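You operate a simulated robot arm through the tools that you are given. There is no shell and no other tool. Be economical: measure what you need, move in short steps, check, and stop when the job is done.

Carry out the task below with a simulated robot arm. There is one attempt and no reset: what you move stays moved.

TASK
Put things in order on the dining table. At the end: the teal clay vase stands where the white folded cloth stood; the white folded cloth stands where the gold cloth pad stood; the gold cloth pad stands where the yellow cup stood; the purple tin stands where the teal clay vase stood; the yellow cup is on the gold plain brass tray; whatever was shut is shut again. Leave all else as you found it, and nothing knocked over.
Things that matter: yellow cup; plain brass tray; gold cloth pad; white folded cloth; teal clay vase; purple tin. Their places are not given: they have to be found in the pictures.

It is judged by the outcome, as a careful person would: the job done as asked, and still so three seconds after it is handed in. It fails if anything else is knocked over, pushed out of place, dropped, spilled or broken.

THE ROBOT
A 7-joint arm with a two-finger parallel gripper, fixed in place. Base frame: the origin is at the foot of the arm, x ahead of it, y to its left, z up; the work surface is at about z = 750. Lengths are in mm, angles in rad, forces in N, time in s.
With the tool pointing down near the work surface it reaches from about 300 to 680 mm from the base axis. Its first joint turns from -1.152 to 1.152 rad. Payload 1.57 kg.
Tool frame: the origin (TCP) lies between the finger pads and is the grasp point; the fingertips stand 30 mm ahead of it; z points along the fingers, y is the line along which they close. The gripper opens to 110 mm. The fingers are 24 mm wide and 12 mm thick; the gripper's body (48 by 112 mm) begins 78 mm behind the TCP.
Orientation is told as [roll, pitch, yaw] about the base's x, y, z axes, in that order, counted from this pose: with the fingers straight down and closing along the base's y, the tool's x points along the base's -x, its y along +y and its z along -z.

THE INTERFACE
- The arm moves only by the tool drive_tool. Its argument "commands" is a list of rows, each an object (a shift or turn left out is 0, a gripper value left out holds the last) with "xyz": the shift along the tool's x, y, z in units of 40 mm (1.0 is 40 mm), a list of three; "turn": the turn, a rotation vector about the tool's x, y, z in units of 4 degrees (1.0 is 4 degrees), a list of three; "jaw": the finger opening in mm, from 0 to 110. In form: [{"xyz": [dx, dy, dz], "turn": [wx, wy, wz], "jaw": jaw}, ...]. A call has 1 to 12 rows; each row shifts and turns the commanded pose from where the row before left it, along the tool's axes as they then stand. A call with a number of a shift or a turn outside -1 to 1 is refused whole. A row lasts 0.2 s, in which the tool goes at most 50 mm and 0.15 rad; a call with a longer step from one row to the next is refused whole, and so is a gripper value outside its range. A pose out of reach is approached as far as the arm can. The call stops where the force on the tool passes 40 N (or 10 N more than at its start, if that is more) or the arm is blocked; 0.2 s more then pass. The fingers move at their own pace (about 108 mm/s each) and stop on an object; they squeeze with about 32 N. The grip force told is the motor's: it shows also when the fingers shut on nothing. Time passes only in rows, and 0.2 s behind the last, so rows that do not move let the fingers close. It gives the time, the measured TCP pose, the force on the tool (base axes), the opening and the grip force at its end, in the units of the frame above (readings bear some noise).
- Cameras (640 x 400 px; columns grow to the right, rows downward): "scene" is fixed at [179, -403.4, 1403.7]; the picture's right is [0.65, -0.76, 0.00], its down [-0.43, -0.37, -0.82] and it looks along [0.63, 0.54, -0.57] (base axes); focal length 320 px, centre (320, 200). "wrist" rides on the gripper at [-36, 0, -80] in the tool frame; the picture's right is [0.00, -1.00, 0.00], its down [0.97, 0.00, -0.24] and it looks along [0.24, 0.00, 0.97] (tool axes); focal length 218 px, centre (320, 200).
- capture(camera): a new picture of that camera. No time passes.
- probe_pixels(camera, pixels): for up to 12 pixels [column, row] of the newest picture of that camera ("zoom" is the newest enlarged one), the place [x, y, z] in the base frame of the surface seen there, good to about 2 mm. No time passes.
- inspect(camera, box): a new picture of the part [left, top, right, bottom] of that camera's present view, enlarged. No time passes.
- finish_job(): hands the job in; it is judged then, once.

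Work in short steps. Measure before you move; look again where a grasp or a placing could have gone wrong, and mend it. You have 80 turns and 54 pictures in all, the two below and enlarged ones among them. Open the gripper and draw the arm clear of the work before you hand the job in, unless the task says otherwise; then end with one line.

The tools are called after "Request:" as name(argument=value, ...) on one line, values as JSON. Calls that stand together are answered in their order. drive_tool: Moves the arm, as the interface text tells. Its arguments: {"type":"object","properties":{"commands":{"type":"array"}},"required":["commands"]} The other tools are called the same way: capture (camera) takes a picture; probe_pixels (camera, pixels) gives the place of the surface under pixels of a picture; inspect (camera, box) takes an enlarged picture of a part of a camera's view; finish_job () hands the job in.

At the start:

```text
t: 0.0
position: [432.1, 54.6, 1067.2]
tcp_rot: [0.0, 0.0, 0.001]
ft_force: [-0.1, -0.2, 0.6]
width: 110.0
grip_force: 0.0
```

scene: 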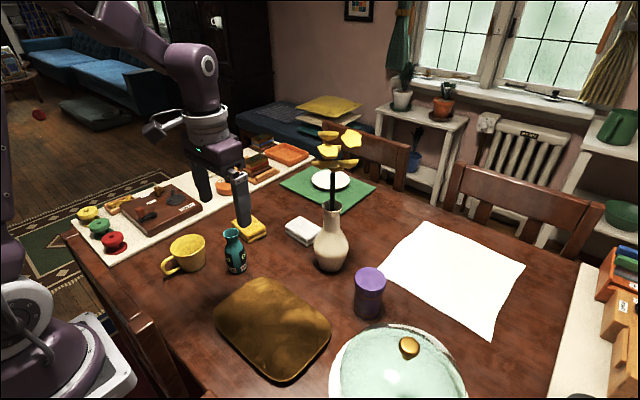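
wrist: 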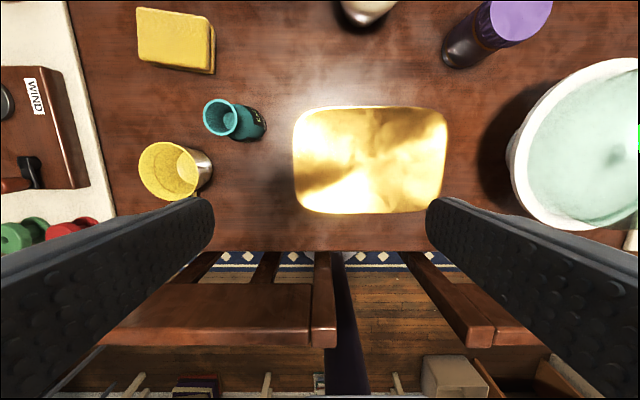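

The scene shows the cup (185,253), vase (235,250), gold pad (250,229), white cloth (303,231), tin (369,292) and tray (272,328). I'll enlarge this area so I can measure them.

Request:
inspect(camera="scene", box=[150, 190, 410, 390])

Request:
probe_pixels(camera="wrist", pixels=[[138, 10], [208, 22], [212, 72], [140, 58], [175, 40], [300, 110], [445, 110], [445, 210], [296, 208], [370, 160], [512, 15], [235, 118]])

```text
2.00 times, centred on (280, 290) of scene
```

zoom: 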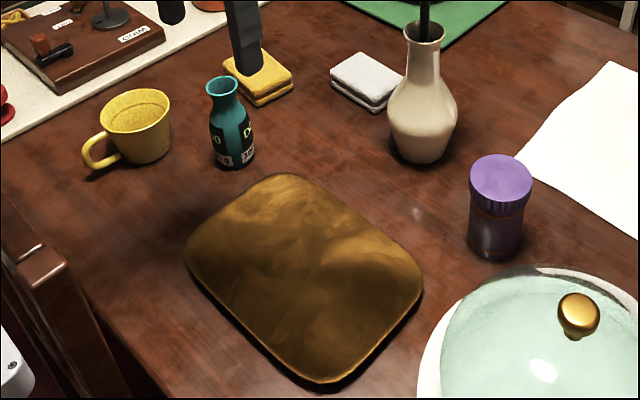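

```text
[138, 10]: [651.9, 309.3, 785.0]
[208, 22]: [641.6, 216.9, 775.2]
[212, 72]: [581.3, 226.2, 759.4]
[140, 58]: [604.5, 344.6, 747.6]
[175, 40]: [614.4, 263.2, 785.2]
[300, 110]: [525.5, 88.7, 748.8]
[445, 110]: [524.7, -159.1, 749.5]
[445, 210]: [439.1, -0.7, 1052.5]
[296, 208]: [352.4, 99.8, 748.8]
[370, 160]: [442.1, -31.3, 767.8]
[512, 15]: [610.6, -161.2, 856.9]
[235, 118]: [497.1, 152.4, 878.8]
```

Request:
probe_pixels(camera="zoom", pixels=[[332, 72], [361, 53], [402, 72], [374, 98], [374, 108], [333, 84], [367, 75], [222, 62], [259, 101], [293, 83], [265, 50], [259, 90]])

Request:
probe_pixels(camera="zoom", pixels=[[102, 118], [170, 103], [135, 90], [134, 135], [90, 150], [209, 86], [239, 86], [224, 78], [215, 158], [253, 160], [233, 140], [140, 164]])

Request:
probe_pixels(camera="zoom", pixels=[[471, 180], [532, 180], [501, 156], [501, 206], [470, 240], [519, 248], [495, 258], [493, 235], [387, 130], [456, 130], [420, 160], [425, 25]])

Request:
probe_pixels(camera="zoom", pixels=[[186, 250], [285, 174], [422, 285], [320, 382], [300, 270], [205, 245], [285, 190], [400, 280], [320, 360], [440, 340], [445, 290], [560, 270]])

```text
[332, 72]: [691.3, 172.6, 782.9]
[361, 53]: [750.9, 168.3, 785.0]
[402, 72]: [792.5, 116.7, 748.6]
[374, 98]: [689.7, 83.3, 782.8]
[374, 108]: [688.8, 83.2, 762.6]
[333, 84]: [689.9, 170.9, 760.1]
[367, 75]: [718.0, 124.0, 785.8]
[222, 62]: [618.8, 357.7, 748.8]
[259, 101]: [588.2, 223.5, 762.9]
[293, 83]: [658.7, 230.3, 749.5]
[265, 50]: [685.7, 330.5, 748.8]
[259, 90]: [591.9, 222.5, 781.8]
```

```text
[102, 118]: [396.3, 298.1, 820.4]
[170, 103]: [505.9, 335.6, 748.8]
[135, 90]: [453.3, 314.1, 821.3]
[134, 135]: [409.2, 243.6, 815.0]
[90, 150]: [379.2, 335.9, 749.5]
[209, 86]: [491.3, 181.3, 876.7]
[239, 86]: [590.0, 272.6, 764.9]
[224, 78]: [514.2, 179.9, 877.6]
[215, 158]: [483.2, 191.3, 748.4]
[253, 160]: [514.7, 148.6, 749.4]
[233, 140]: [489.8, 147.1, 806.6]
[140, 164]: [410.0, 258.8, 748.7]
```

```text
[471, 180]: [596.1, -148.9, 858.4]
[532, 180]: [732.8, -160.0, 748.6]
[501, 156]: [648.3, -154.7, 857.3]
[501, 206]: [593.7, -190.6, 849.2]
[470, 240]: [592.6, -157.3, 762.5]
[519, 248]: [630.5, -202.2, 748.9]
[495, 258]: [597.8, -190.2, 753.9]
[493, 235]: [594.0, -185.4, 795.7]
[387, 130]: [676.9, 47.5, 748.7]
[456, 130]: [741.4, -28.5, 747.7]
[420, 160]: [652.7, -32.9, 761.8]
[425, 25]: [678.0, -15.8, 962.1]
```

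```text
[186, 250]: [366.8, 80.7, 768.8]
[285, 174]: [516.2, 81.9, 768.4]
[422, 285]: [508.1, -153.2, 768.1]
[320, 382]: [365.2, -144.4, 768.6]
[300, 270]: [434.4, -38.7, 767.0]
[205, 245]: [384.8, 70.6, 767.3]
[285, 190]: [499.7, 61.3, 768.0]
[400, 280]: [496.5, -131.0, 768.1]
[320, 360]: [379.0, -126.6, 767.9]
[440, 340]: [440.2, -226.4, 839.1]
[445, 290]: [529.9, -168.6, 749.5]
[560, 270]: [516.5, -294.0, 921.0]
```

Cup's centre is about (430,275). I'll move above it for a closer wrist view.

Request:
drive_tool(commands=[{"xyz": [0, 0.9, 0.4]}, {"xyz": [0, 0.9, 0.4]}, {"xyz": [0, 0.9, 0.4]}, {"xyz": [0, 0.9, 0.4]}, {"xyz": [0, 0.9, 0.4]}, {"xyz": [0, 0.9, 0.4]}, {}])

Request:
capture(camera="wrist")

```text
t: 1.6
position: [430.2, 271.4, 972.1]
tcp_rot: [0.0, -0.001, 0.0]
ft_force: [0.0, 0.3, 0.8]
width: 109.8
grip_force: 0.1
```

```text
50 pictures are left
```

wrist: 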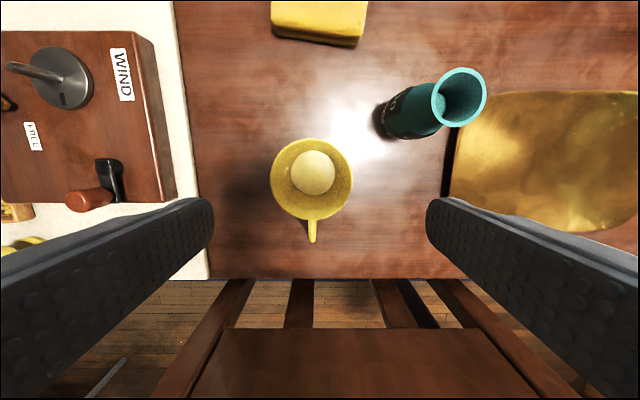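

Request:
probe_pixels(camera="wrist", pixels=[[272, 179], [351, 179], [312, 141], [312, 218], [313, 172], [312, 240], [434, 95], [485, 95], [459, 70], [459, 123], [459, 96], [386, 125]])

Request:
inspect(camera="wrist", box=[250, 120, 500, 260])

```text
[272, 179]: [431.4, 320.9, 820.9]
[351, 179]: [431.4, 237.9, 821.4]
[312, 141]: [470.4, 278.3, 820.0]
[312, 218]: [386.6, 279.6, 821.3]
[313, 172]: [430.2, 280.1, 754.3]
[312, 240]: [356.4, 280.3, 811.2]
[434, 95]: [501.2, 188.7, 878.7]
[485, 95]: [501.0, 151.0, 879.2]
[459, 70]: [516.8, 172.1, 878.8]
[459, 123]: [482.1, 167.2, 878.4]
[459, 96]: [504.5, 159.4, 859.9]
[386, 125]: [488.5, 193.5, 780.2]
```

```text
2.56 times, centred on (375, 190) of wrist
```

zoom: 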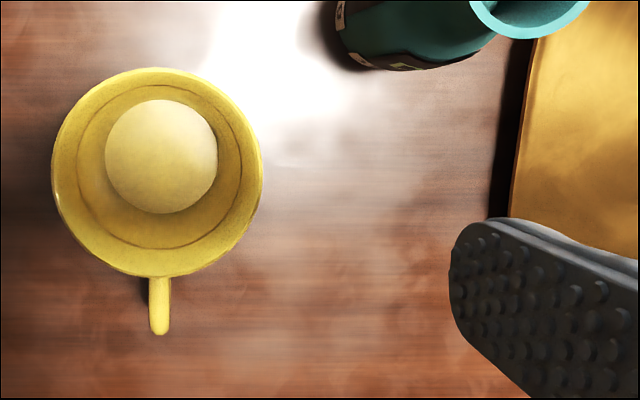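

The cup is empty, centred at (429.5,279.5) and 83 mm wide, with its handle toward -x. The vase is centred at (500,170). I'll lower over the cup and close on it.

Request:
drive_tool(commands=[{"xyz": [0, 0.2, 0.5]}, {"xyz": [0, 0, 1]}, {"xyz": [0, 0, 1]}, {"xyz": [0, 0, 1]}, {"xyz": [0, 0, 0.95]}, {}, {"jaw": 60}, {"jaw": 60}, {"jaw": 60}])

```text
t: 3.6
position: [432.6, 281.0, 792.1]
tcp_rot: [0.001, 0.0, 0.001]
ft_force: [-0.8, -0.5, 0.3]
width: 75.2
grip_force: 32.0
```

Request:
drive_tool(commands=[{"xyz": [0, 0, -1]}, {"xyz": [0, 0, -1]}, {"xyz": [0, 0, -1]}, {"xyz": [0, 0, -0.8]}, {"xyz": [0, -1, 0]}, {"xyz": [0, -1, 0]}, {"xyz": [0, -1, 0]}, {"xyz": [0, -1, 0]}, {"xyz": [0, -1, 0]}, {"xyz": [0, -1, 0]}, {"xyz": [0, -1, 0]}, {"xyz": [0, -0.8, 0]}])

Request:
drive_tool(commands=[{"xyz": [0, 0, 1]}, {"xyz": [0, 0, 1]}, {"xyz": [0, 0, 0.7]}, {}])

```text
t: 6.2
position: [430.8, -33.4, 946.3]
tcp_rot: [-0.002, 0.0, 0.003]
ft_force: [0.2, -0.5, -2.4]
width: 75.1
grip_force: 31.7
```

```text
t: 7.2
position: [432.1, -32.7, 839.0]
tcp_rot: [0.0, 0.0, 0.0]
ft_force: [-0.1, -0.3, -2.0]
width: 74.8
grip_force: 31.5
```

Request:
drive_tool(commands=[{"xyz": [0, 0, 0.5]}, {"xyz": [0, 0, 0.15]}, {}])

Request:
inspect(camera="scene", box=[200, 230, 360, 390])

```text
t: 8.0
position: [431.3, -32.7, 812.5]
tcp_rot: [0.0, -0.002, 0.0]
ft_force: [-0.9, -0.2, -2.4]
width: 74.5
grip_force: 31.6
```

```text
2.50 times, centred on (280, 310) of scene
```

zoom: 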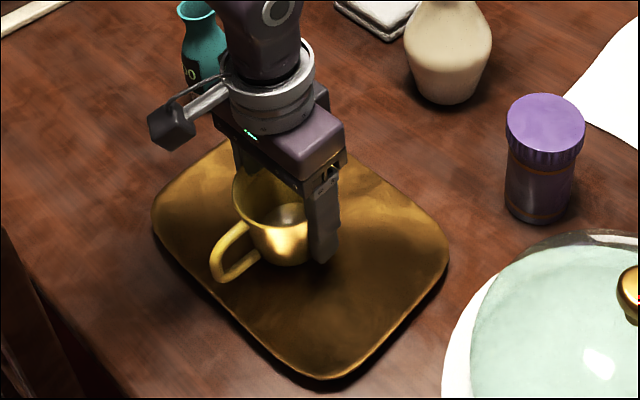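

Request:
drive_tool(commands=[{"xyz": [0, 0, 0.04]}, {"xyz": [0, 0, 0.04]}, {}])

```text
t: 8.8
position: [431.9, -33.6, 808.7]
tcp_rot: [-0.001, -0.001, -0.001]
ft_force: [1.4, -1.0, 18.5]
width: 74.9
grip_force: 32.3
```

Contact is made (18 N). I'll release and rise.

Request:
drive_tool(commands=[{"jaw": 90}, {"jaw": 110}, {}, {"xyz": [0, 0, -1]}, {"xyz": [0, 0, -1]}, {"xyz": [0, 0, -1]}, {"xyz": [0, 0, -1]}, {"xyz": [0, 1, 0]}, {"xyz": [0, 1, 0]}, {"xyz": [-0.7, 0.7, 0]}, {"xyz": [-0.7, 0.7, 0]}, {"xyz": [-0.7, 0.7, 0]}])

Request:
drive_tool(commands=[{"xyz": [-0.7, 0.7, 0]}, {"xyz": [-0.7, 0.7, 0]}, {"xyz": [0, 1, 0]}, {"xyz": [0, 1, 0]}, {}])

Request:
capture(camera="wrist")

Request:
capture(camera="scene")

```text
t: 11.4
position: [518.8, 129.3, 967.3]
tcp_rot: [0.001, 0.0, 0.001]
ft_force: [0.0, 0.3, -0.1]
width: 109.8
grip_force: 0.0
```

```text
t: 12.6
position: [572.3, 265.9, 968.8]
tcp_rot: [0.0, 0.001, 0.0]
ft_force: [-0.4, 0.2, -0.6]
width: 110.0
grip_force: 0.0
```

```text
47 pictures are left
```

wrist: 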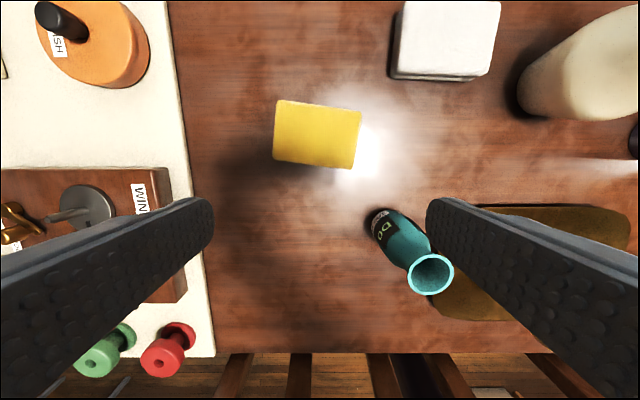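

```text
46 pictures are left
```

scene: 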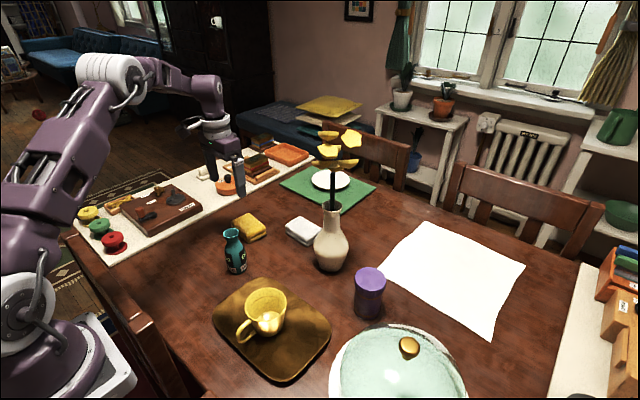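

Request:
probe_pixels(camera="wrist", pixels=[[278, 102], [361, 112], [353, 166], [275, 157], [317, 133], [404, 4], [497, 4], [489, 72], [396, 66], [397, 78], [500, 35], [445, 40]])

Request:
inspect(camera="scene", box=[220, 190, 380, 290])

```text
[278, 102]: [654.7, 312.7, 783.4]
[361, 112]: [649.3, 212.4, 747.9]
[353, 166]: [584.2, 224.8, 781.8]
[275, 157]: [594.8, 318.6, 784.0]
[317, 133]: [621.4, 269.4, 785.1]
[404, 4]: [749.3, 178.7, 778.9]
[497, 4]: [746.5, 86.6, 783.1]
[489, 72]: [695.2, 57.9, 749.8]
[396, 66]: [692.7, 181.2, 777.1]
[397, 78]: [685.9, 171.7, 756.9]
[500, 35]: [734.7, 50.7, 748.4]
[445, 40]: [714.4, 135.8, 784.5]
```

```text
4.00 times, centred on (300, 240) of scene
```

zoom: 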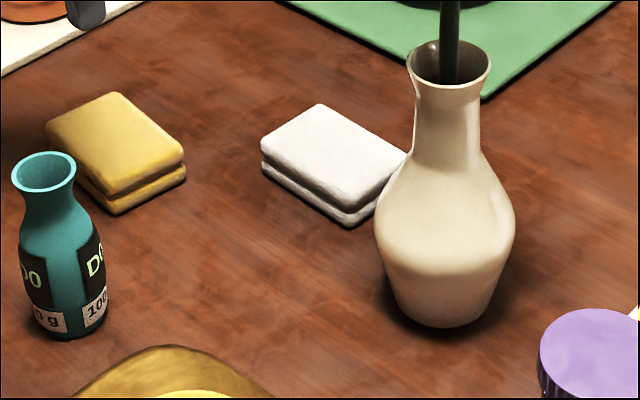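

The pad's centre is (620,269), rotated about −6.7°, 94×61 mm. I'll align above it, then descend partway.

Request:
drive_tool(commands=[{"xyz": [-0.6, 0.04, 0]}, {"xyz": [-0.6, 0.04, 0]}, {"turn": [0, 0, 0.84]}, {"turn": [0, 0, 0.84]}, {"xyz": [0, 0, 1]}, {"xyz": [0, 0, 1]}, {"xyz": [0, 0, 0.9]}, {}])

Request:
capture(camera="wrist")

```text
t: 14.4
position: [620.2, 269.5, 851.7]
tcp_rot: [0.001, 0.0, -0.116]
ft_force: [0.0, 0.0, -0.7]
width: 110.1
grip_force: 0.1
```

```text
44 pictures are left
```

wrist: 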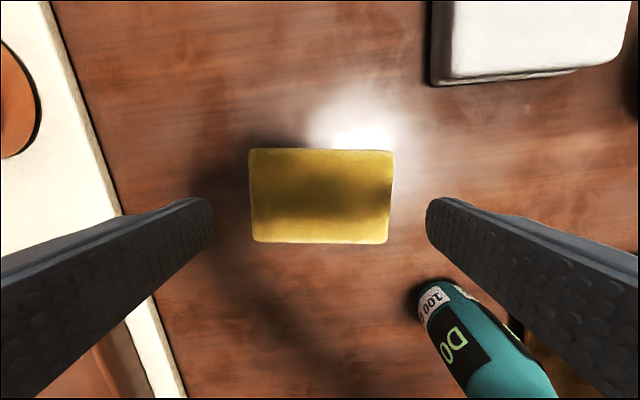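

Request:
drive_tool(commands=[{"xyz": [0, 0, 0.9]}, {"xyz": [0, 0, 0.65]}, {"xyz": [0, 0, 0.12]}, {}, {"jaw": 80}, {"jaw": 80}, {"jaw": 80}])

```text
t: 16.0
position: [620.0, 271.4, 786.7]
tcp_rot: [-0.001, -0.001, -0.116]
ft_force: [0.2, 0.0, 0.9]
width: 99.2
grip_force: 32.0
```

Request:
drive_tool(commands=[{"xyz": [0, 0, -0.9]}, {"xyz": [0, 0, -0.9]}, {"xyz": [0, 0, -0.7]}, {"xyz": [0.951, -0.07, 0]}, {"xyz": [0.951, -0.07, 0]}, {"xyz": [0.951, -0.07, 0]}, {"xyz": [0.951, -0.07, 0]}, {"xyz": [0.951, -0.07, 0]}, {}, {"xyz": [0, 0, 0.9]}, {"xyz": [0, 0, 0.9]}, {}])

Request:
capture(camera="scene")

```text
t: 18.6
position: [428.7, 280.1, 811.5]
tcp_rot: [-0.001, -0.001, -0.118]
ft_force: [-1.0, -0.3, -0.8]
width: 99.2
grip_force: 31.8
```

```text
43 pictures are left
```

scene: 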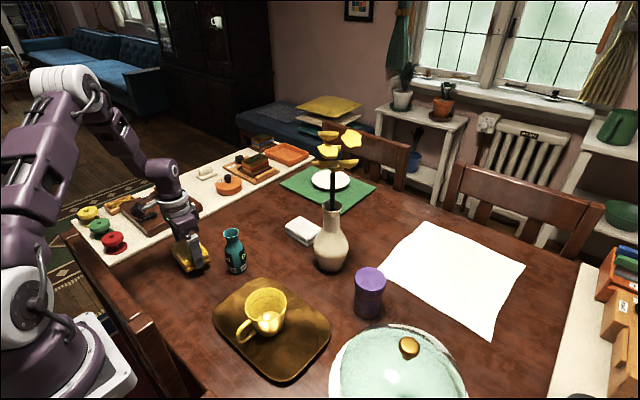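

Holding. I'll lower the last 24 mm gently and release.

Request:
drive_tool(commands=[{"xyz": [0, 0, 0.5]}, {"xyz": [0, 0, 0.08]}, {}])

```text
t: 19.4
position: [428.6, 278.7, 789.2]
tcp_rot: [0.001, -0.002, -0.116]
ft_force: [-0.2, 0.6, -0.5]
width: 99.1
grip_force: 31.9
```

Request:
drive_tool(commands=[{"xyz": [0, 0, 0.06]}, {"xyz": [0, 0, 0.03]}, {}])

```text
t: 20.2
position: [430.6, 278.1, 786.8]
tcp_rot: [0.001, 0.002, -0.116]
ft_force: [-0.2, 0.0, -1.8]
width: 99.0
grip_force: 31.8
```

Request:
drive_tool(commands=[{"xyz": [0, 0, 0.04]}, {}, {"jaw": 110}, {}, {"xyz": [0, 0, -0.9]}, {"xyz": [0, 0, -0.9]}, {"xyz": [0, 0, -0.9]}, {"xyz": [0, 0, -0.9]}, {"xyz": [0, 0, -0.6]}, {"turn": [0, 0, -0.84]}, {"turn": [0, 0, -0.84]}, {}])

Request:
capture(camera="wrist")

```text
t: 22.8
position: [428.9, 277.5, 954.3]
tcp_rot: [0.001, 0.001, -0.001]
ft_force: [-0.8, 0.2, 0.4]
width: 109.8
grip_force: 0.1
```

```text
42 pictures are left
```

wrist: 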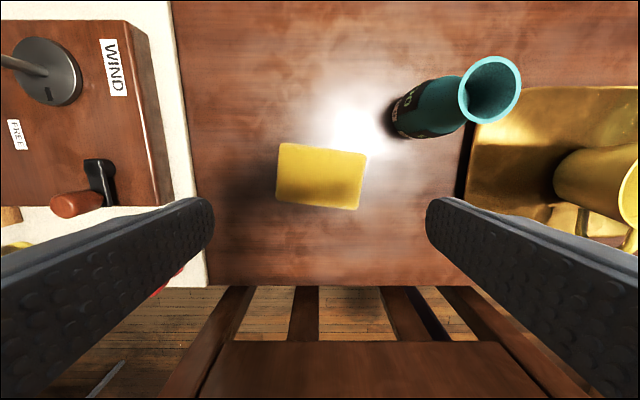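

The pad sits at (429,279). The cloth is out of straight-down reach at 731 mm, so I'll tilt the tool 30° outward. First I'll tilt here and measure how far the flowers extend.

Request:
drive_tool(commands=[{"turn": [0, -0.94, 0]}, {"turn": [0, -0.94, 0]}, {"turn": [0, -0.94, 0]}, {"turn": [0, -0.94, 0]}, {"turn": [0, -0.94, 0]}, {"turn": [0, -0.94, 0]}, {"turn": [0, -0.94, 0]}, {"turn": [0, -0.92, 0]}, {}])

Request:
inspect(camera="scene", box=[280, 110, 400, 280])

```text
t: 24.8
position: [441.6, 275.5, 957.0]
tcp_rot: [-0.016, -0.448, -0.003]
ft_force: [-0.2, 0.9, -0.7]
width: 109.9
grip_force: 0.1
out of reach, approached as far as the arm can: row 6, 7
```

```text
2.35 times, centred on (340, 195) of scene
```

zoom: 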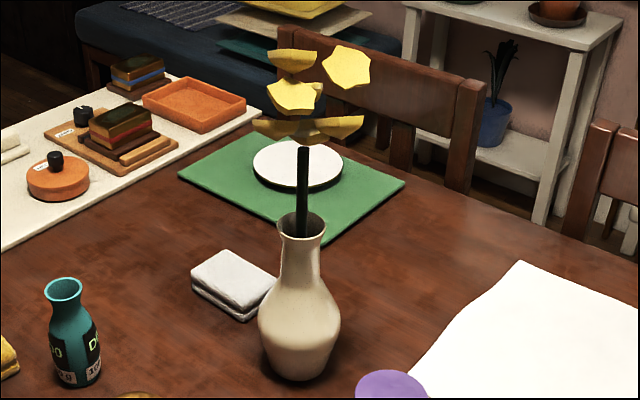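

Request:
probe_pixels(camera="zoom", pixels=[[272, 60], [312, 55], [346, 70], [370, 70], [270, 97], [315, 95], [257, 125], [340, 128], [362, 122], [303, 180], [281, 225], [324, 228]])

Request:
drive_tool(commands=[{"xyz": [-0.866, 0, 0.5]}, {"xyz": [-0.866, 0, 0.5]}, {"xyz": [-0.866, -0.2, 0.5]}, {"xyz": [-0.866, -0.5, 0.5]}, {}])

```text
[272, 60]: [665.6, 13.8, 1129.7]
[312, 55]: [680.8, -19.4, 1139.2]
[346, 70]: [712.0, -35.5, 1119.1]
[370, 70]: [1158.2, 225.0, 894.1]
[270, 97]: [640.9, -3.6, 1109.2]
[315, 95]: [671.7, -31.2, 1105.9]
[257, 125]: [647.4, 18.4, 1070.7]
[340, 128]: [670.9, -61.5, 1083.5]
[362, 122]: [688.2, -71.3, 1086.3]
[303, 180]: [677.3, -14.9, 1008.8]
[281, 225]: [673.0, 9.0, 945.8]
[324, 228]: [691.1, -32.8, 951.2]
```

```text
t: 26.0
position: [599.2, 246.6, 948.4]
tcp_rot: [-0.009, -0.474, 0.0]
ft_force: [-0.4, 0.3, 0.2]
width: 110.0
grip_force: 0.2
```

Request:
drive_tool(commands=[{"xyz": [-0.48, -0.73, 0.445]}, {"xyz": [-0.48, -0.73, 0.445]}, {"xyz": [-0.48, -0.73, 0.445]}, {"xyz": [-0.48, -0.73, 0.445]}, {}])

Request:
capture(camera="wrist")

Request:
capture(camera="scene")

```text
t: 27.2
position: [699.7, 129.0, 923.9]
tcp_rot: [-0.013, -0.473, -0.001]
ft_force: [-0.3, 0.6, -0.5]
width: 110.1
grip_force: 0.0
```

```text
40 pictures are left
```

wrist: 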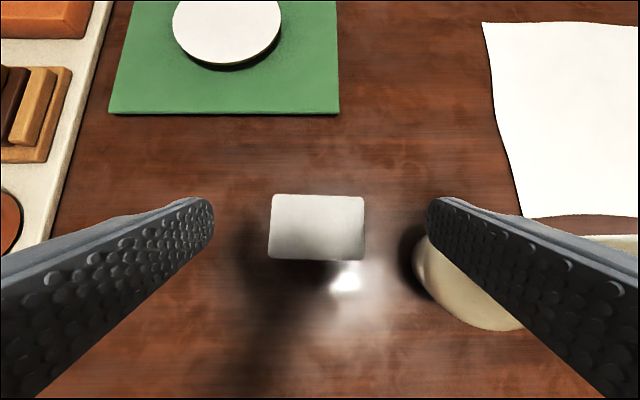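

```text
39 pictures are left
```

scene: 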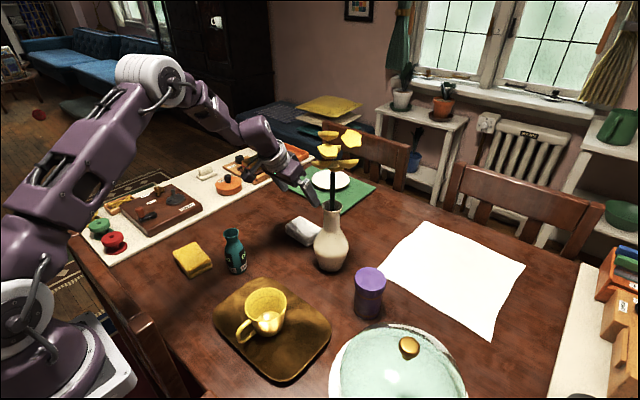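

Request:
probe_pixels(camera="wrist", pixels=[[274, 197], [362, 199], [362, 258], [271, 256], [318, 228], [425, 275], [440, 300], [490, 325], [520, 325], [415, 260]])

Request:
inspect(camera="wrist", box=[240, 170, 540, 340])

```text
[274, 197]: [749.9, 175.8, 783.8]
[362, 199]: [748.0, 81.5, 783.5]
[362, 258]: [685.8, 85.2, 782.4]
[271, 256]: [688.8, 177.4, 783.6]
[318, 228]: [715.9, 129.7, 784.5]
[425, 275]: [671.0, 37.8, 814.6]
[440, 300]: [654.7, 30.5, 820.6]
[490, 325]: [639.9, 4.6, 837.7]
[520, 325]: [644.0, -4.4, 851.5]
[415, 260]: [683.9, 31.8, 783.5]
```

```text
2.13 times, centred on (390, 255) of wrist
```

zoom: 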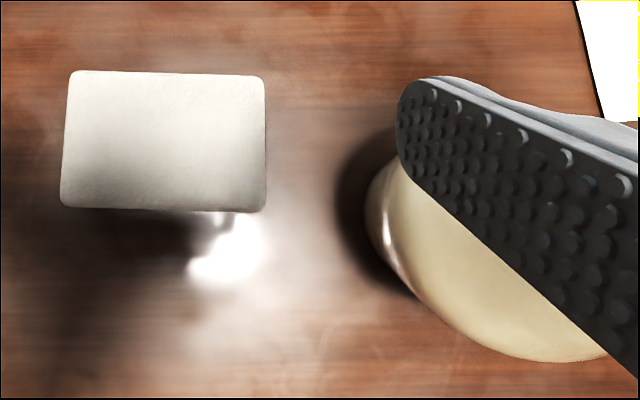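

Request:
drive_tool(commands=[{"xyz": [0.3425, 0.006, 0.8075]}, {"xyz": [0.3425, 0.006, 0.8075]}, {"xyz": [0.3425, 0.006, 0.8075]}, {}])

Request:
inspect(camera="wrist", box=[180, 150, 480, 337])

```text
t: 28.2
position: [708.7, 129.1, 818.3]
tcp_rot: [-0.011, -0.476, 0.0]
ft_force: [-0.7, -0.3, -0.2]
width: 110.1
grip_force: 0.1
```

```text
2.13 times, centred on (330, 244) of wrist
```

zoom: 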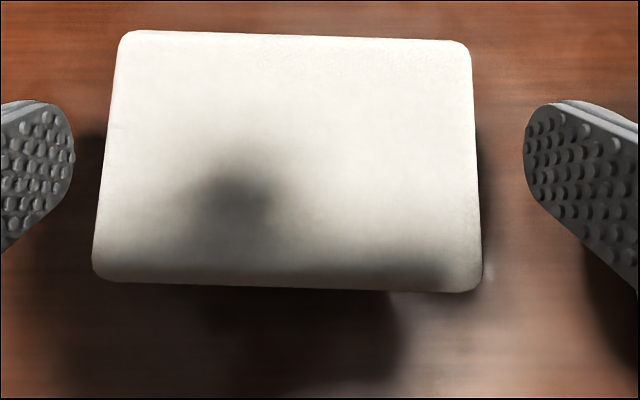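

Request:
drive_tool(commands=[{"xyz": [0, 0.06, 0]}, {"xyz": [0.3425, 0, 0.66]}, {"xyz": [0.05, 0, 0.1]}, {}])

```text
t: 29.2
position: [706.2, 129.6, 783.6]
tcp_rot: [-0.013, -0.477, -0.001]
ft_force: [-0.1, -0.7, -0.4]
width: 110.2
grip_force: 0.1
```

Request:
drive_tool(commands=[{"jaw": 85}, {"jaw": 85}, {"jaw": 85}, {}])

Request:
inspect(camera="scene", box=[240, 160, 380, 280])

```text
t: 30.2
position: [707.2, 131.6, 784.2]
tcp_rot: [-0.012, -0.475, -0.003]
ft_force: [0.7, 0.3, 0.5]
width: 99.7
grip_force: 32.3
```

```text
3.33 times, centred on (310, 220) of scene
```

zoom: 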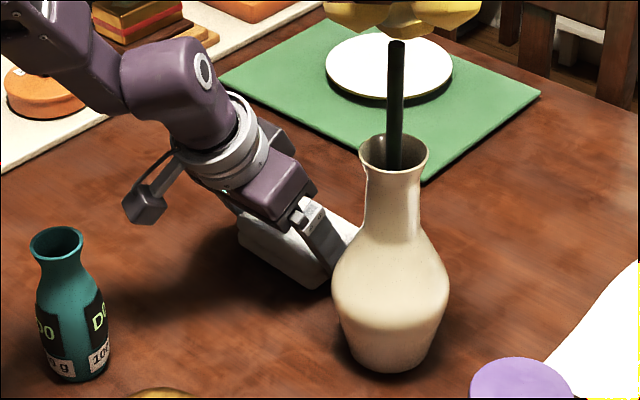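

Request:
drive_tool(commands=[{"xyz": [-0.38, 0, -0.74]}, {"xyz": [-0.38, 0, -0.74]}, {"xyz": [-0.38, 0, -0.74]}, {"xyz": [0.436, 0.687, -0.224]}, {"xyz": [0.436, 0.687, -0.224]}, {"xyz": [0.436, 0.687, -0.224]}, {"xyz": [0.436, 0.687, -0.224]}, {"xyz": [0.436, 0.687, -0.224]}, {"xyz": [0.43, 0, 0.83]}, {"xyz": [0.43, 0, 0.83]}, {}])

Request:
inspect(camera="scene", box=[170, 160, 310, 280])

```text
t: 32.6
position: [610.9, 268.5, 805.4]
tcp_rot: [-0.012, -0.474, -0.002]
ft_force: [0.4, -0.2, -1.4]
width: 100.0
grip_force: 31.9
```

```text
3.33 times, centred on (240, 220) of scene
```

zoom: 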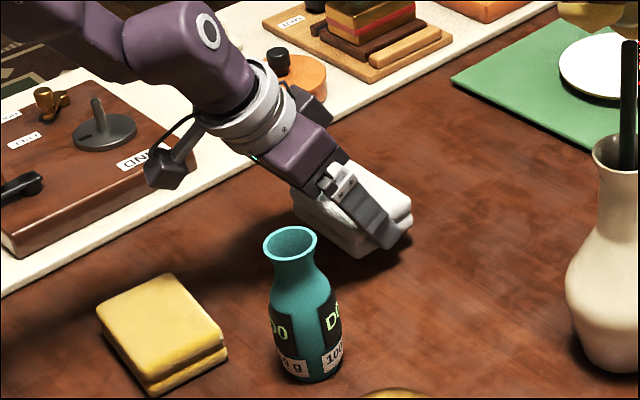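

Request:
drive_tool(commands=[{"xyz": [0.217, 0, 0.422]}, {}, {"xyz": [0.015, 0, 0.03]}, {}])

```text
t: 33.6
position: [610.4, 269.8, 785.8]
tcp_rot: [-0.012, -0.474, -0.001]
ft_force: [0.3, -0.1, -0.8]
width: 99.3
grip_force: 32.4
```

Request:
drive_tool(commands=[{"xyz": [0.02, 0, 0.04]}, {}, {"jaw": 110}, {}, {"xyz": [-0.38, 0, -0.74]}, {"xyz": [-0.38, 0, -0.74]}, {"xyz": [-0.38, 0, -0.74]}, {"xyz": [-0.38, 0, -0.74]}, {"xyz": [-0.38, 0, -0.74]}, {}])

Request:
capture(camera="wrist")

Request:
capture(camera="scene")

```text
t: 35.8
position: [609.2, 270.4, 951.0]
tcp_rot: [-0.012, -0.472, -0.002]
ft_force: [-0.1, -0.8, -0.2]
width: 110.1
grip_force: 0.0
```

```text
34 pictures are left
```

wrist: 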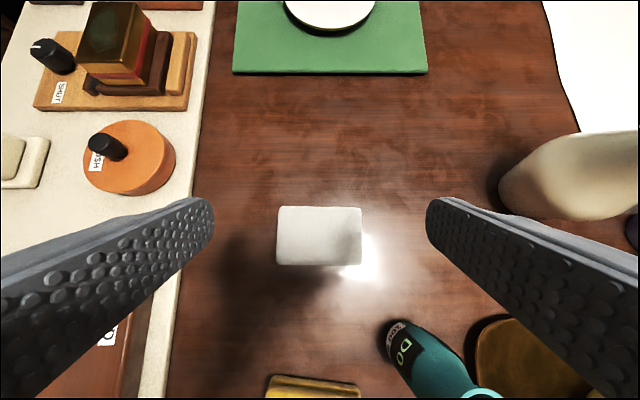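

```text
33 pictures are left
```

scene: 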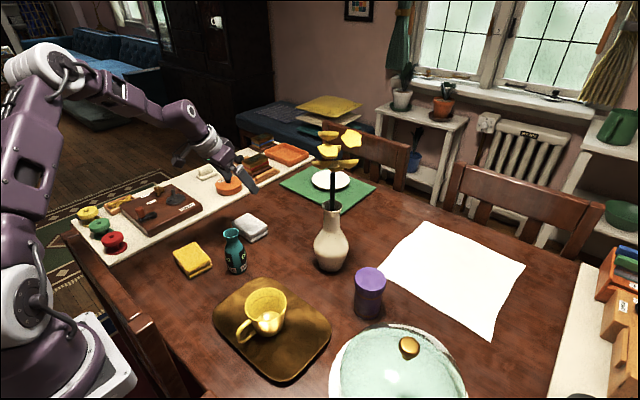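

Request:
drive_tool(commands=[{"xyz": [0.485, -0.502, -0.249]}, {"xyz": [0.485, -0.502, -0.249]}, {"xyz": [0.485, -0.502, -0.249]}, {"xyz": [0.485, -0.502, -0.249]}, {"xyz": [0.485, -0.502, -0.249]}, {}])

Request:
probe_pixels(camera="wrist", pixels=[[280, 208], [360, 208], [360, 262], [279, 262]])

Request:
capture(camera="wrist")

```text
t: 37.2
position: [500.2, 171.4, 951.3]
tcp_rot: [-0.013, -0.474, -0.002]
ft_force: [-1.1, -0.3, 0.1]
width: 110.1
grip_force: 0.0
```

```text
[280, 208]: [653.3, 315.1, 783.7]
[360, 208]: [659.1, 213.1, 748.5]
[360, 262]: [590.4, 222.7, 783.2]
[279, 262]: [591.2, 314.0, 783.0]
```

```text
32 pictures are left
```

wrist: 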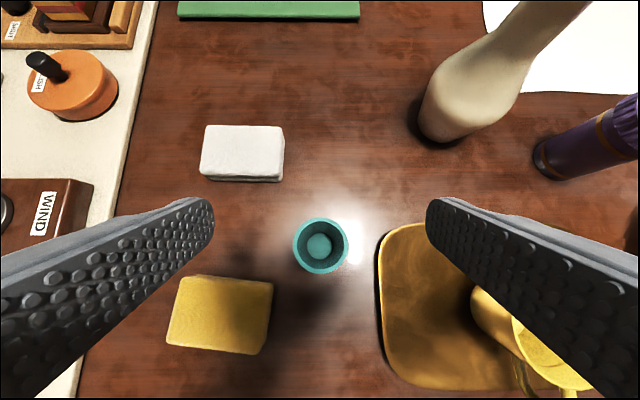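

Cloth placed at (622,268.5). The tool is straddling the vase with the tilt intact. I'll narrow the jaw to 90 so it clears the tray, lower to z≈812 and check.

Request:
drive_tool(commands=[{"jaw": 88}, {"jaw": 88}, {"xyz": [0.397, -0.01, 0.7725]}, {"xyz": [0.397, -0.01, 0.7725]}, {"xyz": [0.397, -0.01, 0.7725]}, {"xyz": [0.397, 0, 0.7725]}, {}])

Request:
inspect(camera="scene", box=[160, 170, 320, 290])

Request:
capture(camera="wrist")

```text
t: 38.8
position: [499.6, 169.9, 812.3]
tcp_rot: [-0.013, -0.475, -0.002]
ft_force: [-0.2, -0.4, 0.2]
width: 88.0
grip_force: 0.0
```

```text
3.33 times, centred on (240, 230) of scene
```

zoom: 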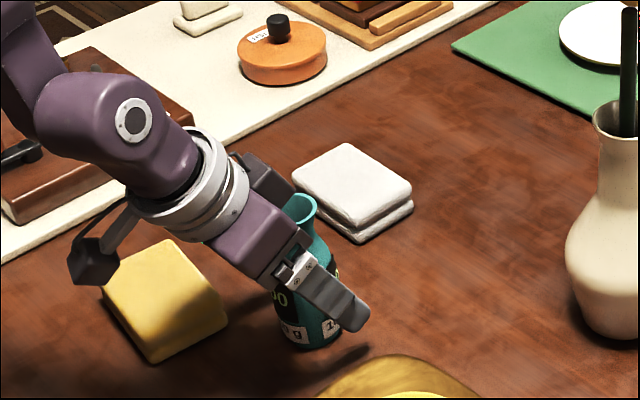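

```text
30 pictures are left
```

wrist: 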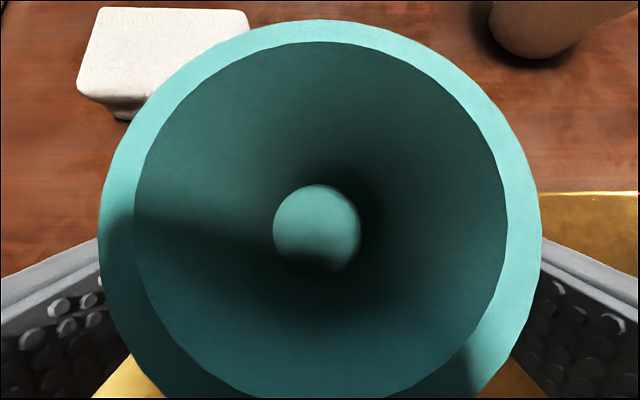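

Request:
drive_tool(commands=[{"jaw": 40}, {"jaw": 40}, {"jaw": 30}, {}])

```text
t: 39.8
position: [500.6, 171.0, 811.6]
tcp_rot: [-0.013, -0.474, -0.001]
ft_force: [0.1, 0.6, 0.0]
width: 49.4
grip_force: 31.6
```

Request:
drive_tool(commands=[{"xyz": [-0.38, 0, -0.74]}, {"xyz": [-0.38, 0, -0.74]}, {"xyz": [-0.38, 0, -0.74]}, {"xyz": [-0.8075, -0.171, 0.415]}, {"xyz": [-0.8075, -0.171, 0.415]}, {"xyz": [-0.8075, -0.171, 0.415]}, {"xyz": [-0.8075, -0.171, 0.415]}, {"xyz": [-0.8075, -0.171, 0.415]}, {"xyz": [-0.8075, -0.171, 0.415]}, {}])

Request:
inspect(camera="scene", box=[220, 110, 380, 280])

```text
t: 42.0
position: [716.4, 126.6, 914.7]
tcp_rot: [-0.013, -0.473, -0.001]
ft_force: [0.1, 1.0, -1.1]
width: 49.4
grip_force: 31.9
```

```text
2.35 times, centred on (300, 195) of scene
```

zoom: 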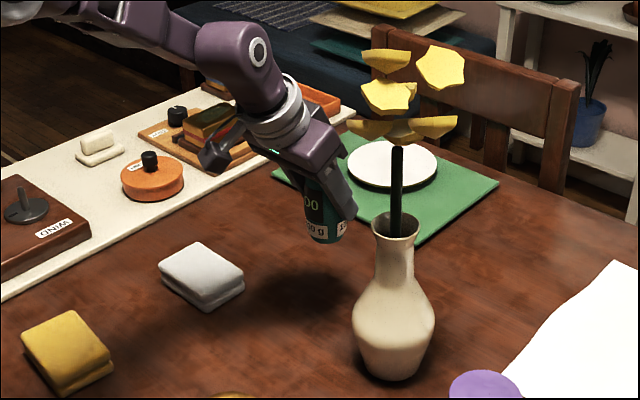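

Request:
drive_tool(commands=[{"xyz": [0.357, 0.03, 0.74]}, {"xyz": [0.357, 0.03, 0.74]}, {"xyz": [0.357, 0.02, 0.74]}, {}])

Request:
inspect(camera="scene", box=[240, 170, 360, 280])

```text
t: 43.0
position: [719.7, 129.8, 813.6]
tcp_rot: [-0.014, -0.474, 0.0]
ft_force: [-0.6, 0.5, -0.6]
width: 49.0
grip_force: 32.1
```

```text
3.64 times, centred on (300, 225) of scene
```

zoom: 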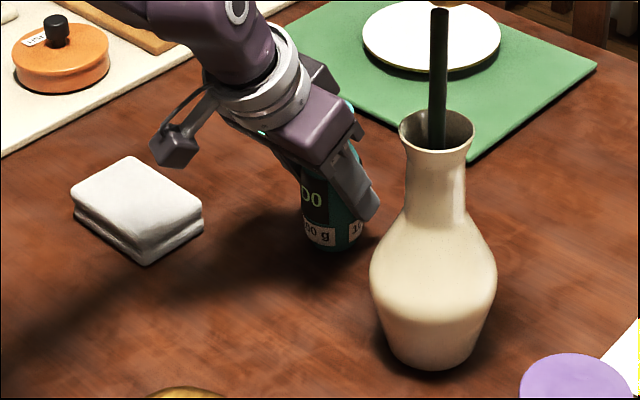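

Request:
drive_tool(commands=[{"xyz": [0.015, 0, 0.03]}, {}, {"xyz": [0.008, 0, 0.015]}, {}])

```text
t: 44.0
position: [719.0, 129.2, 813.9]
tcp_rot: [-0.01, -0.475, -0.002]
ft_force: [0.0, 0.8, -0.9]
width: 49.2
grip_force: 31.9
```

Request:
drive_tool(commands=[{"xyz": [0.015, 0, 0.03]}, {}, {"xyz": [0.012, 0, 0.024]}, {}])

```text
t: 45.0
position: [719.8, 129.2, 812.8]
tcp_rot: [-0.013, -0.477, -0.001]
ft_force: [-6.7, 1.1, 21.1]
width: 49.3
grip_force: 31.9
```

Contact made. I'll release and lift vertically.

Request:
drive_tool(commands=[{"jaw": 56}, {"jaw": 80}, {"jaw": 80}, {}, {"xyz": [-0.38, 0, -0.74]}, {"xyz": [-0.38, 0, -0.74]}, {"xyz": [-0.38, 0, -0.74]}, {"xyz": [-0.38, 0, -0.74]}, {"xyz": [-0.38, 0, -0.74]}, {}])

Request:
capture(camera="scene")

```text
t: 47.2
position: [719.7, 130.2, 977.1]
tcp_rot: [-0.013, -0.475, -0.002]
ft_force: [-0.6, -0.2, 0.5]
width: 79.8
grip_force: 0.1
```

```text
27 pictures are left
```

scene: 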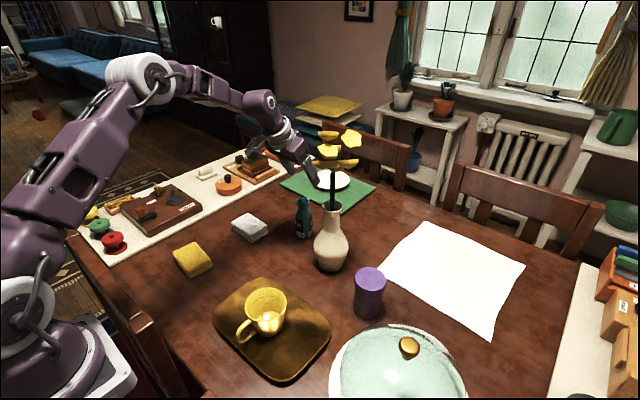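

Request:
drive_tool(commands=[{"xyz": [0.8, 0, -0.41]}, {"xyz": [0.8, 0, -0.41]}, {"xyz": [0.8, 0, -0.41]}, {"xyz": [0.8, 0, -0.41]}, {"xyz": [0.8, 0, -0.41]}, {"turn": [0, 0.97, 0]}, {"turn": [0, 0.97, 0]}, {"turn": [0, 0.97, 0]}, {"turn": [0, 0.97, 0]}, {"turn": [0, 0.97, 0]}, {"turn": [0, 0.97, 0]}, {"turn": [0.18, 0.97, 0]}])

```text
t: 49.8
position: [540.5, 131.9, 976.7]
tcp_rot: [-0.025, 0.002, -0.009]
ft_force: [-0.8, 0.6, 0.2]
width: 79.9
grip_force: 0.1
```

Request:
drive_tool(commands=[{"xyz": [0, -0.96, 0], "turn": [-0.36, 0, -0.13], "jaw": 110}, {"xyz": [0, -0.96, 0]}, {"xyz": [0, -0.96, 0]}, {"xyz": [0, -0.96, 0]}, {"xyz": [0, -0.96, 0]}, {"xyz": [0, -0.96, 0]}, {"xyz": [0, -0.96, 0]}, {"xyz": [0, -0.96, 0]}, {}])

Request:
capture(camera="wrist")

```text
t: 51.8
position: [542.0, -175.9, 977.1]
tcp_rot: [0.002, 0.001, 0.002]
ft_force: [-0.1, -0.3, 0.4]
width: 109.8
grip_force: 0.1
```

```text
26 pictures are left
```

wrist: 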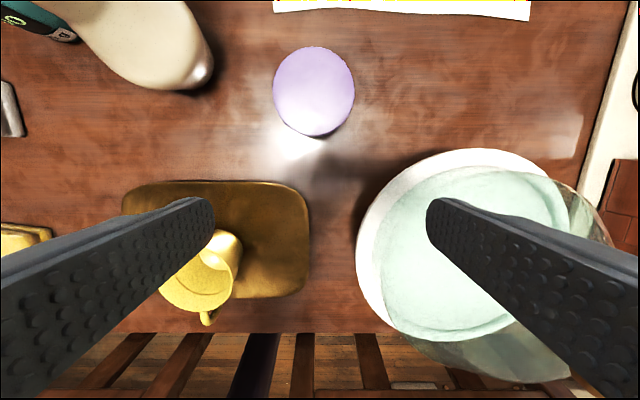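

Request:
probe_pixels(camera="wrist", pixels=[[274, 90], [353, 90], [314, 50], [314, 124], [314, 90], [450, 152], [360, 220], [500, 160], [415, 210], [380, 180], [400, 175], [208, 80]])

Request:
inspect(camera="scene", box=[330, 250, 480, 400])

```text
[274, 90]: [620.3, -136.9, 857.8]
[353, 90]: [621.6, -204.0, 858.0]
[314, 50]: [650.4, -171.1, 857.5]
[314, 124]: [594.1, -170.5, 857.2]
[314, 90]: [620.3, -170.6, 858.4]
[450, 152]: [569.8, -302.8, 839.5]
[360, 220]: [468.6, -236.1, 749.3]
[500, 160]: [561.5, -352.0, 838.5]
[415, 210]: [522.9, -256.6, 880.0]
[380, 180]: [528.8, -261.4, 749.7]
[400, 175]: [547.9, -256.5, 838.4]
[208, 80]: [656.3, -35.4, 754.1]
```

```text
2.67 times, centred on (405, 325) of scene
```

zoom: 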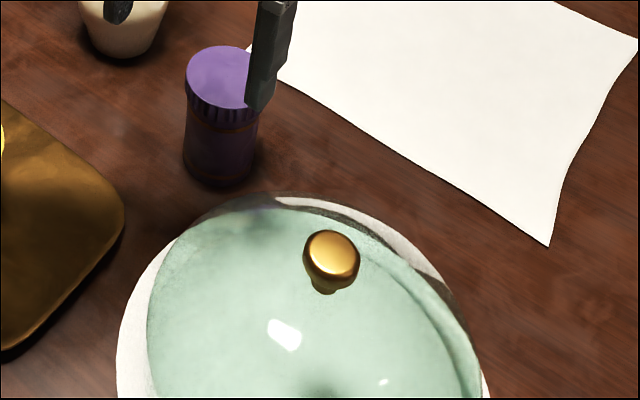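

Tin centre is (620.5,−171), diameter 67, top 858. I'll move over it, descend to z≈793 and grip the body.

Request:
drive_tool(commands=[{"xyz": [-0.98, 0.06, 0]}, {"xyz": [-0.98, 0.06, 0]}, {}, {"xyz": [0, 0, 0.92]}, {"xyz": [0, 0, 0.92]}, {}])

Request:
capture(camera="wrist")

```text
t: 53.2
position: [618.0, -169.2, 904.1]
tcp_rot: [0.002, -0.001, 0.003]
ft_force: [0.2, 0.4, -0.3]
width: 109.9
grip_force: 0.1
```

```text
24 pictures are left
```

wrist: 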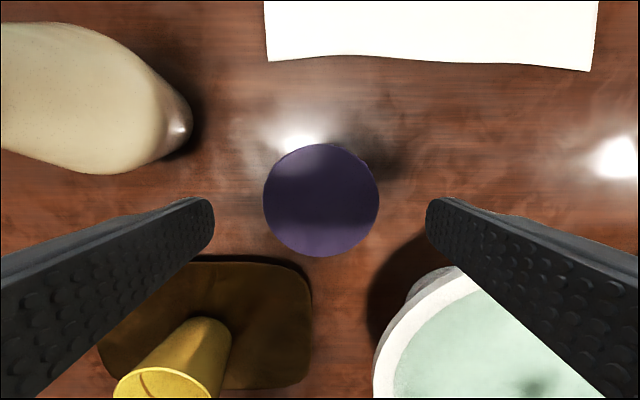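

Centred (col 321). Descending and gripping.

Request:
drive_tool(commands=[{"xyz": [-0.05, 0, 0.92]}, {"xyz": [0, 0, 0.92]}, {"xyz": [0, 0, 0.92]}, {}, {"jaw": 50}, {"jaw": 50}, {"jaw": 50}, {}])

Request:
inspect(camera="scene", box=[310, 220, 430, 330])

```text
t: 55.0
position: [619.4, -168.1, 792.3]
tcp_rot: [0.001, -0.002, 0.002]
ft_force: [0.2, -0.1, -0.9]
width: 70.7
grip_force: 32.3
```

```text
3.64 times, centred on (370, 275) of scene
```

zoom: 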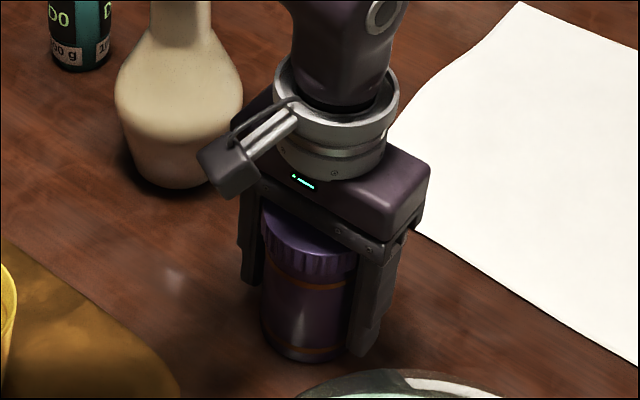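

Request:
drive_tool(commands=[{"xyz": [0, 0, -0.25]}, {"xyz": [0, 0, -0.25]}, {}])

Request:
inspect(camera="scene", box=[310, 220, 430, 330])

```text
t: 55.8
position: [621.2, -169.5, 812.3]
tcp_rot: [0.002, 0.001, 0.003]
ft_force: [-0.4, -0.1, -1.2]
width: 70.6
grip_force: 32.3
```

```text
3.64 times, centred on (370, 275) of scene
```

zoom: 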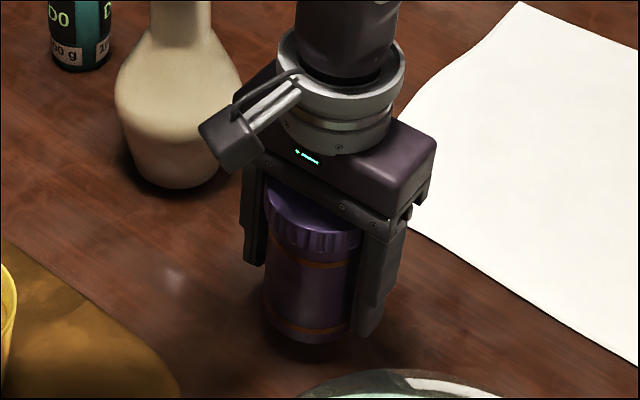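

Request:
drive_tool(commands=[{"xyz": [0, 0, -1]}, {"xyz": [0, 0, -1]}, {"xyz": [0, 0, -1]}, {"xyz": [1, 0, 0]}, {"xyz": [1, 0, 0]}, {"xyz": [1, 0, 0]}, {"xyz": [0, 0.85, 0]}, {"xyz": [0, 0.85, 0]}, {"xyz": [0, 0.85, 0]}, {"xyz": [0, 0.85, 0]}, {"xyz": [0, 0.85, 0]}, {"xyz": [0, 0.85, 0]}])

Request:
drive_tool(commands=[{"xyz": [0, 0.85, 0]}, {"xyz": [0, 0.85, 0]}, {"xyz": [0, 0.85, 0]}, {"xyz": [0, 0.85, 0]}, {}, {"xyz": [0, 0, 0.9]}, {"xyz": [0, 0, 0.9]}, {}])

Request:
capture(camera="scene")

```text
t: 58.4
position: [498.0, 35.3, 934.5]
tcp_rot: [0.002, -0.001, -0.001]
ft_force: [0.2, 0.6, -2.0]
width: 70.5
grip_force: 31.8
```

```text
t: 60.2
position: [500.5, 170.1, 861.9]
tcp_rot: [0.001, 0.001, 0.0]
ft_force: [0.3, 0.0, -2.3]
width: 70.3
grip_force: 32.4
```

```text
21 pictures are left
```

scene: 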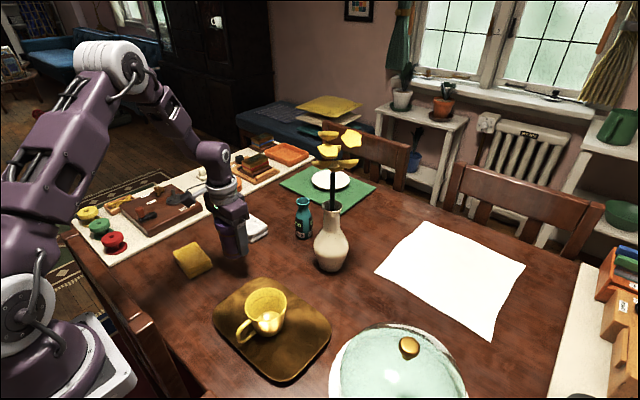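

Request:
drive_tool(commands=[{"xyz": [0, 0, 0.9]}, {"xyz": [0, 0, 0.7]}, {}, {"xyz": [0, 0, 0.06]}, {}])

```text
t: 61.4
position: [500.1, 170.6, 794.4]
tcp_rot: [0.002, 0.002, 0.001]
ft_force: [-0.3, 0.7, -1.7]
width: 70.5
grip_force: 32.5
```

Request:
drive_tool(commands=[{"xyz": [0, 0, 0.03]}, {}, {"xyz": [0, 0, 0.03]}, {}])

```text
t: 62.4
position: [500.1, 169.3, 792.7]
tcp_rot: [0.002, 0.0, 0.002]
ft_force: [0.5, -0.3, -0.4]
width: 70.5
grip_force: 32.4
```

Request:
drive_tool(commands=[{"xyz": [0, 0, 0.02]}, {}, {"jaw": 78}, {"jaw": 90}, {"jaw": 90}, {"xyz": [0, 0, -1]}, {"xyz": [0, 0, -1]}, {"xyz": [0, 0, -1]}, {"xyz": [0, 0, -1]}, {"xyz": [0.9, 0, -0.2]}, {"xyz": [0.9, 0, -0.2]}, {}])

Request:
capture(camera="wrist")

Request:
capture(camera="scene")

```text
t: 65.0
position: [427.2, 169.1, 969.2]
tcp_rot: [0.0, 0.001, 0.002]
ft_force: [0.3, 0.4, 0.1]
width: 89.8
grip_force: 0.1
```

```text
20 pictures are left
```

wrist: 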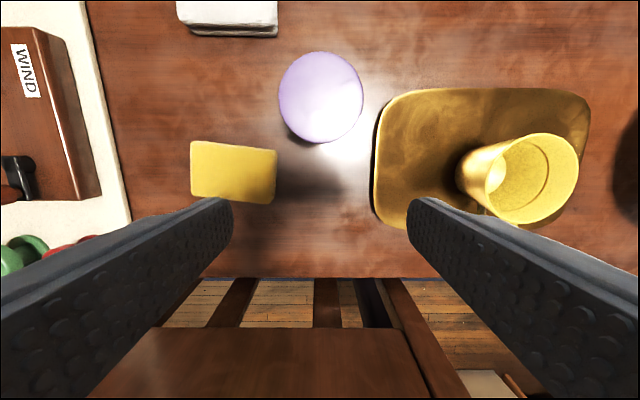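

```text
19 pictures are left
```

scene: 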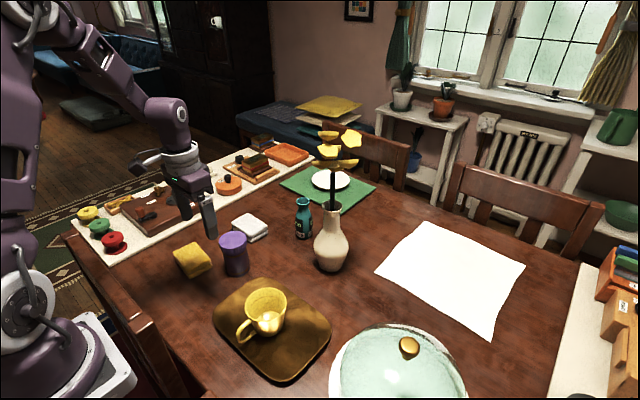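

Request:
inspect(camera="scene", box=[160, 190, 340, 350])

Request:
probe_pixels(camera="wrist", pixels=[[193, 143], [276, 152], [271, 201], [191, 192], [280, 95], [363, 95], [321, 54], [321, 138]])

```text
2.50 times, centred on (250, 270) of scene
```

zoom: 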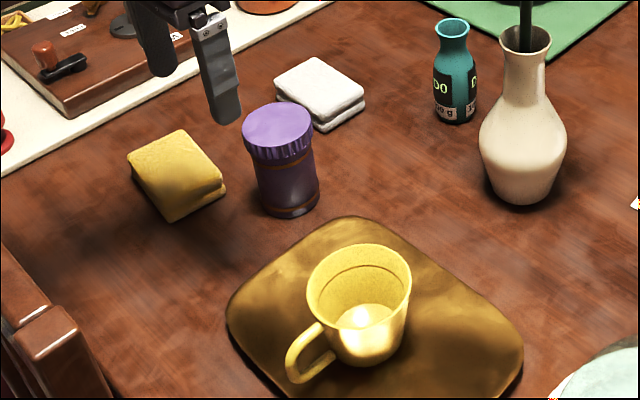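

```text
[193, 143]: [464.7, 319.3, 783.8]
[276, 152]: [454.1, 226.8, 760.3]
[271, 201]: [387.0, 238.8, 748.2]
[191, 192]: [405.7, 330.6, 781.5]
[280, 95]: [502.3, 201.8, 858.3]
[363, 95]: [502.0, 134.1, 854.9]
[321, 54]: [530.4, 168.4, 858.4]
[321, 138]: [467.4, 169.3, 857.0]
```

Everything stands in its place. I'll draw the arm up clear of the work.

Request:
drive_tool(commands=[{"xyz": [0, 0, -1]}, {"xyz": [0, 0, -1]}, {"xyz": [0, -0.5, -0.5]}, {}, {}])

Request:
finish_job()

```text
t: 66.2
position: [427.5, 151.1, 1069.6]
tcp_rot: [0.0, -0.002, 0.001]
ft_force: [0.4, 0.3, 0.3]
width: 90.1
grip_force: 0.1
```

```text
The job is handed in.
```

The table is in order: the yellow cup is on the brass tray, and the gold pad, white cloth, teal vase and purple tin each stand in their new places. Nothing was knocked over, nothing needed opening or shutting, and the job is handed in.
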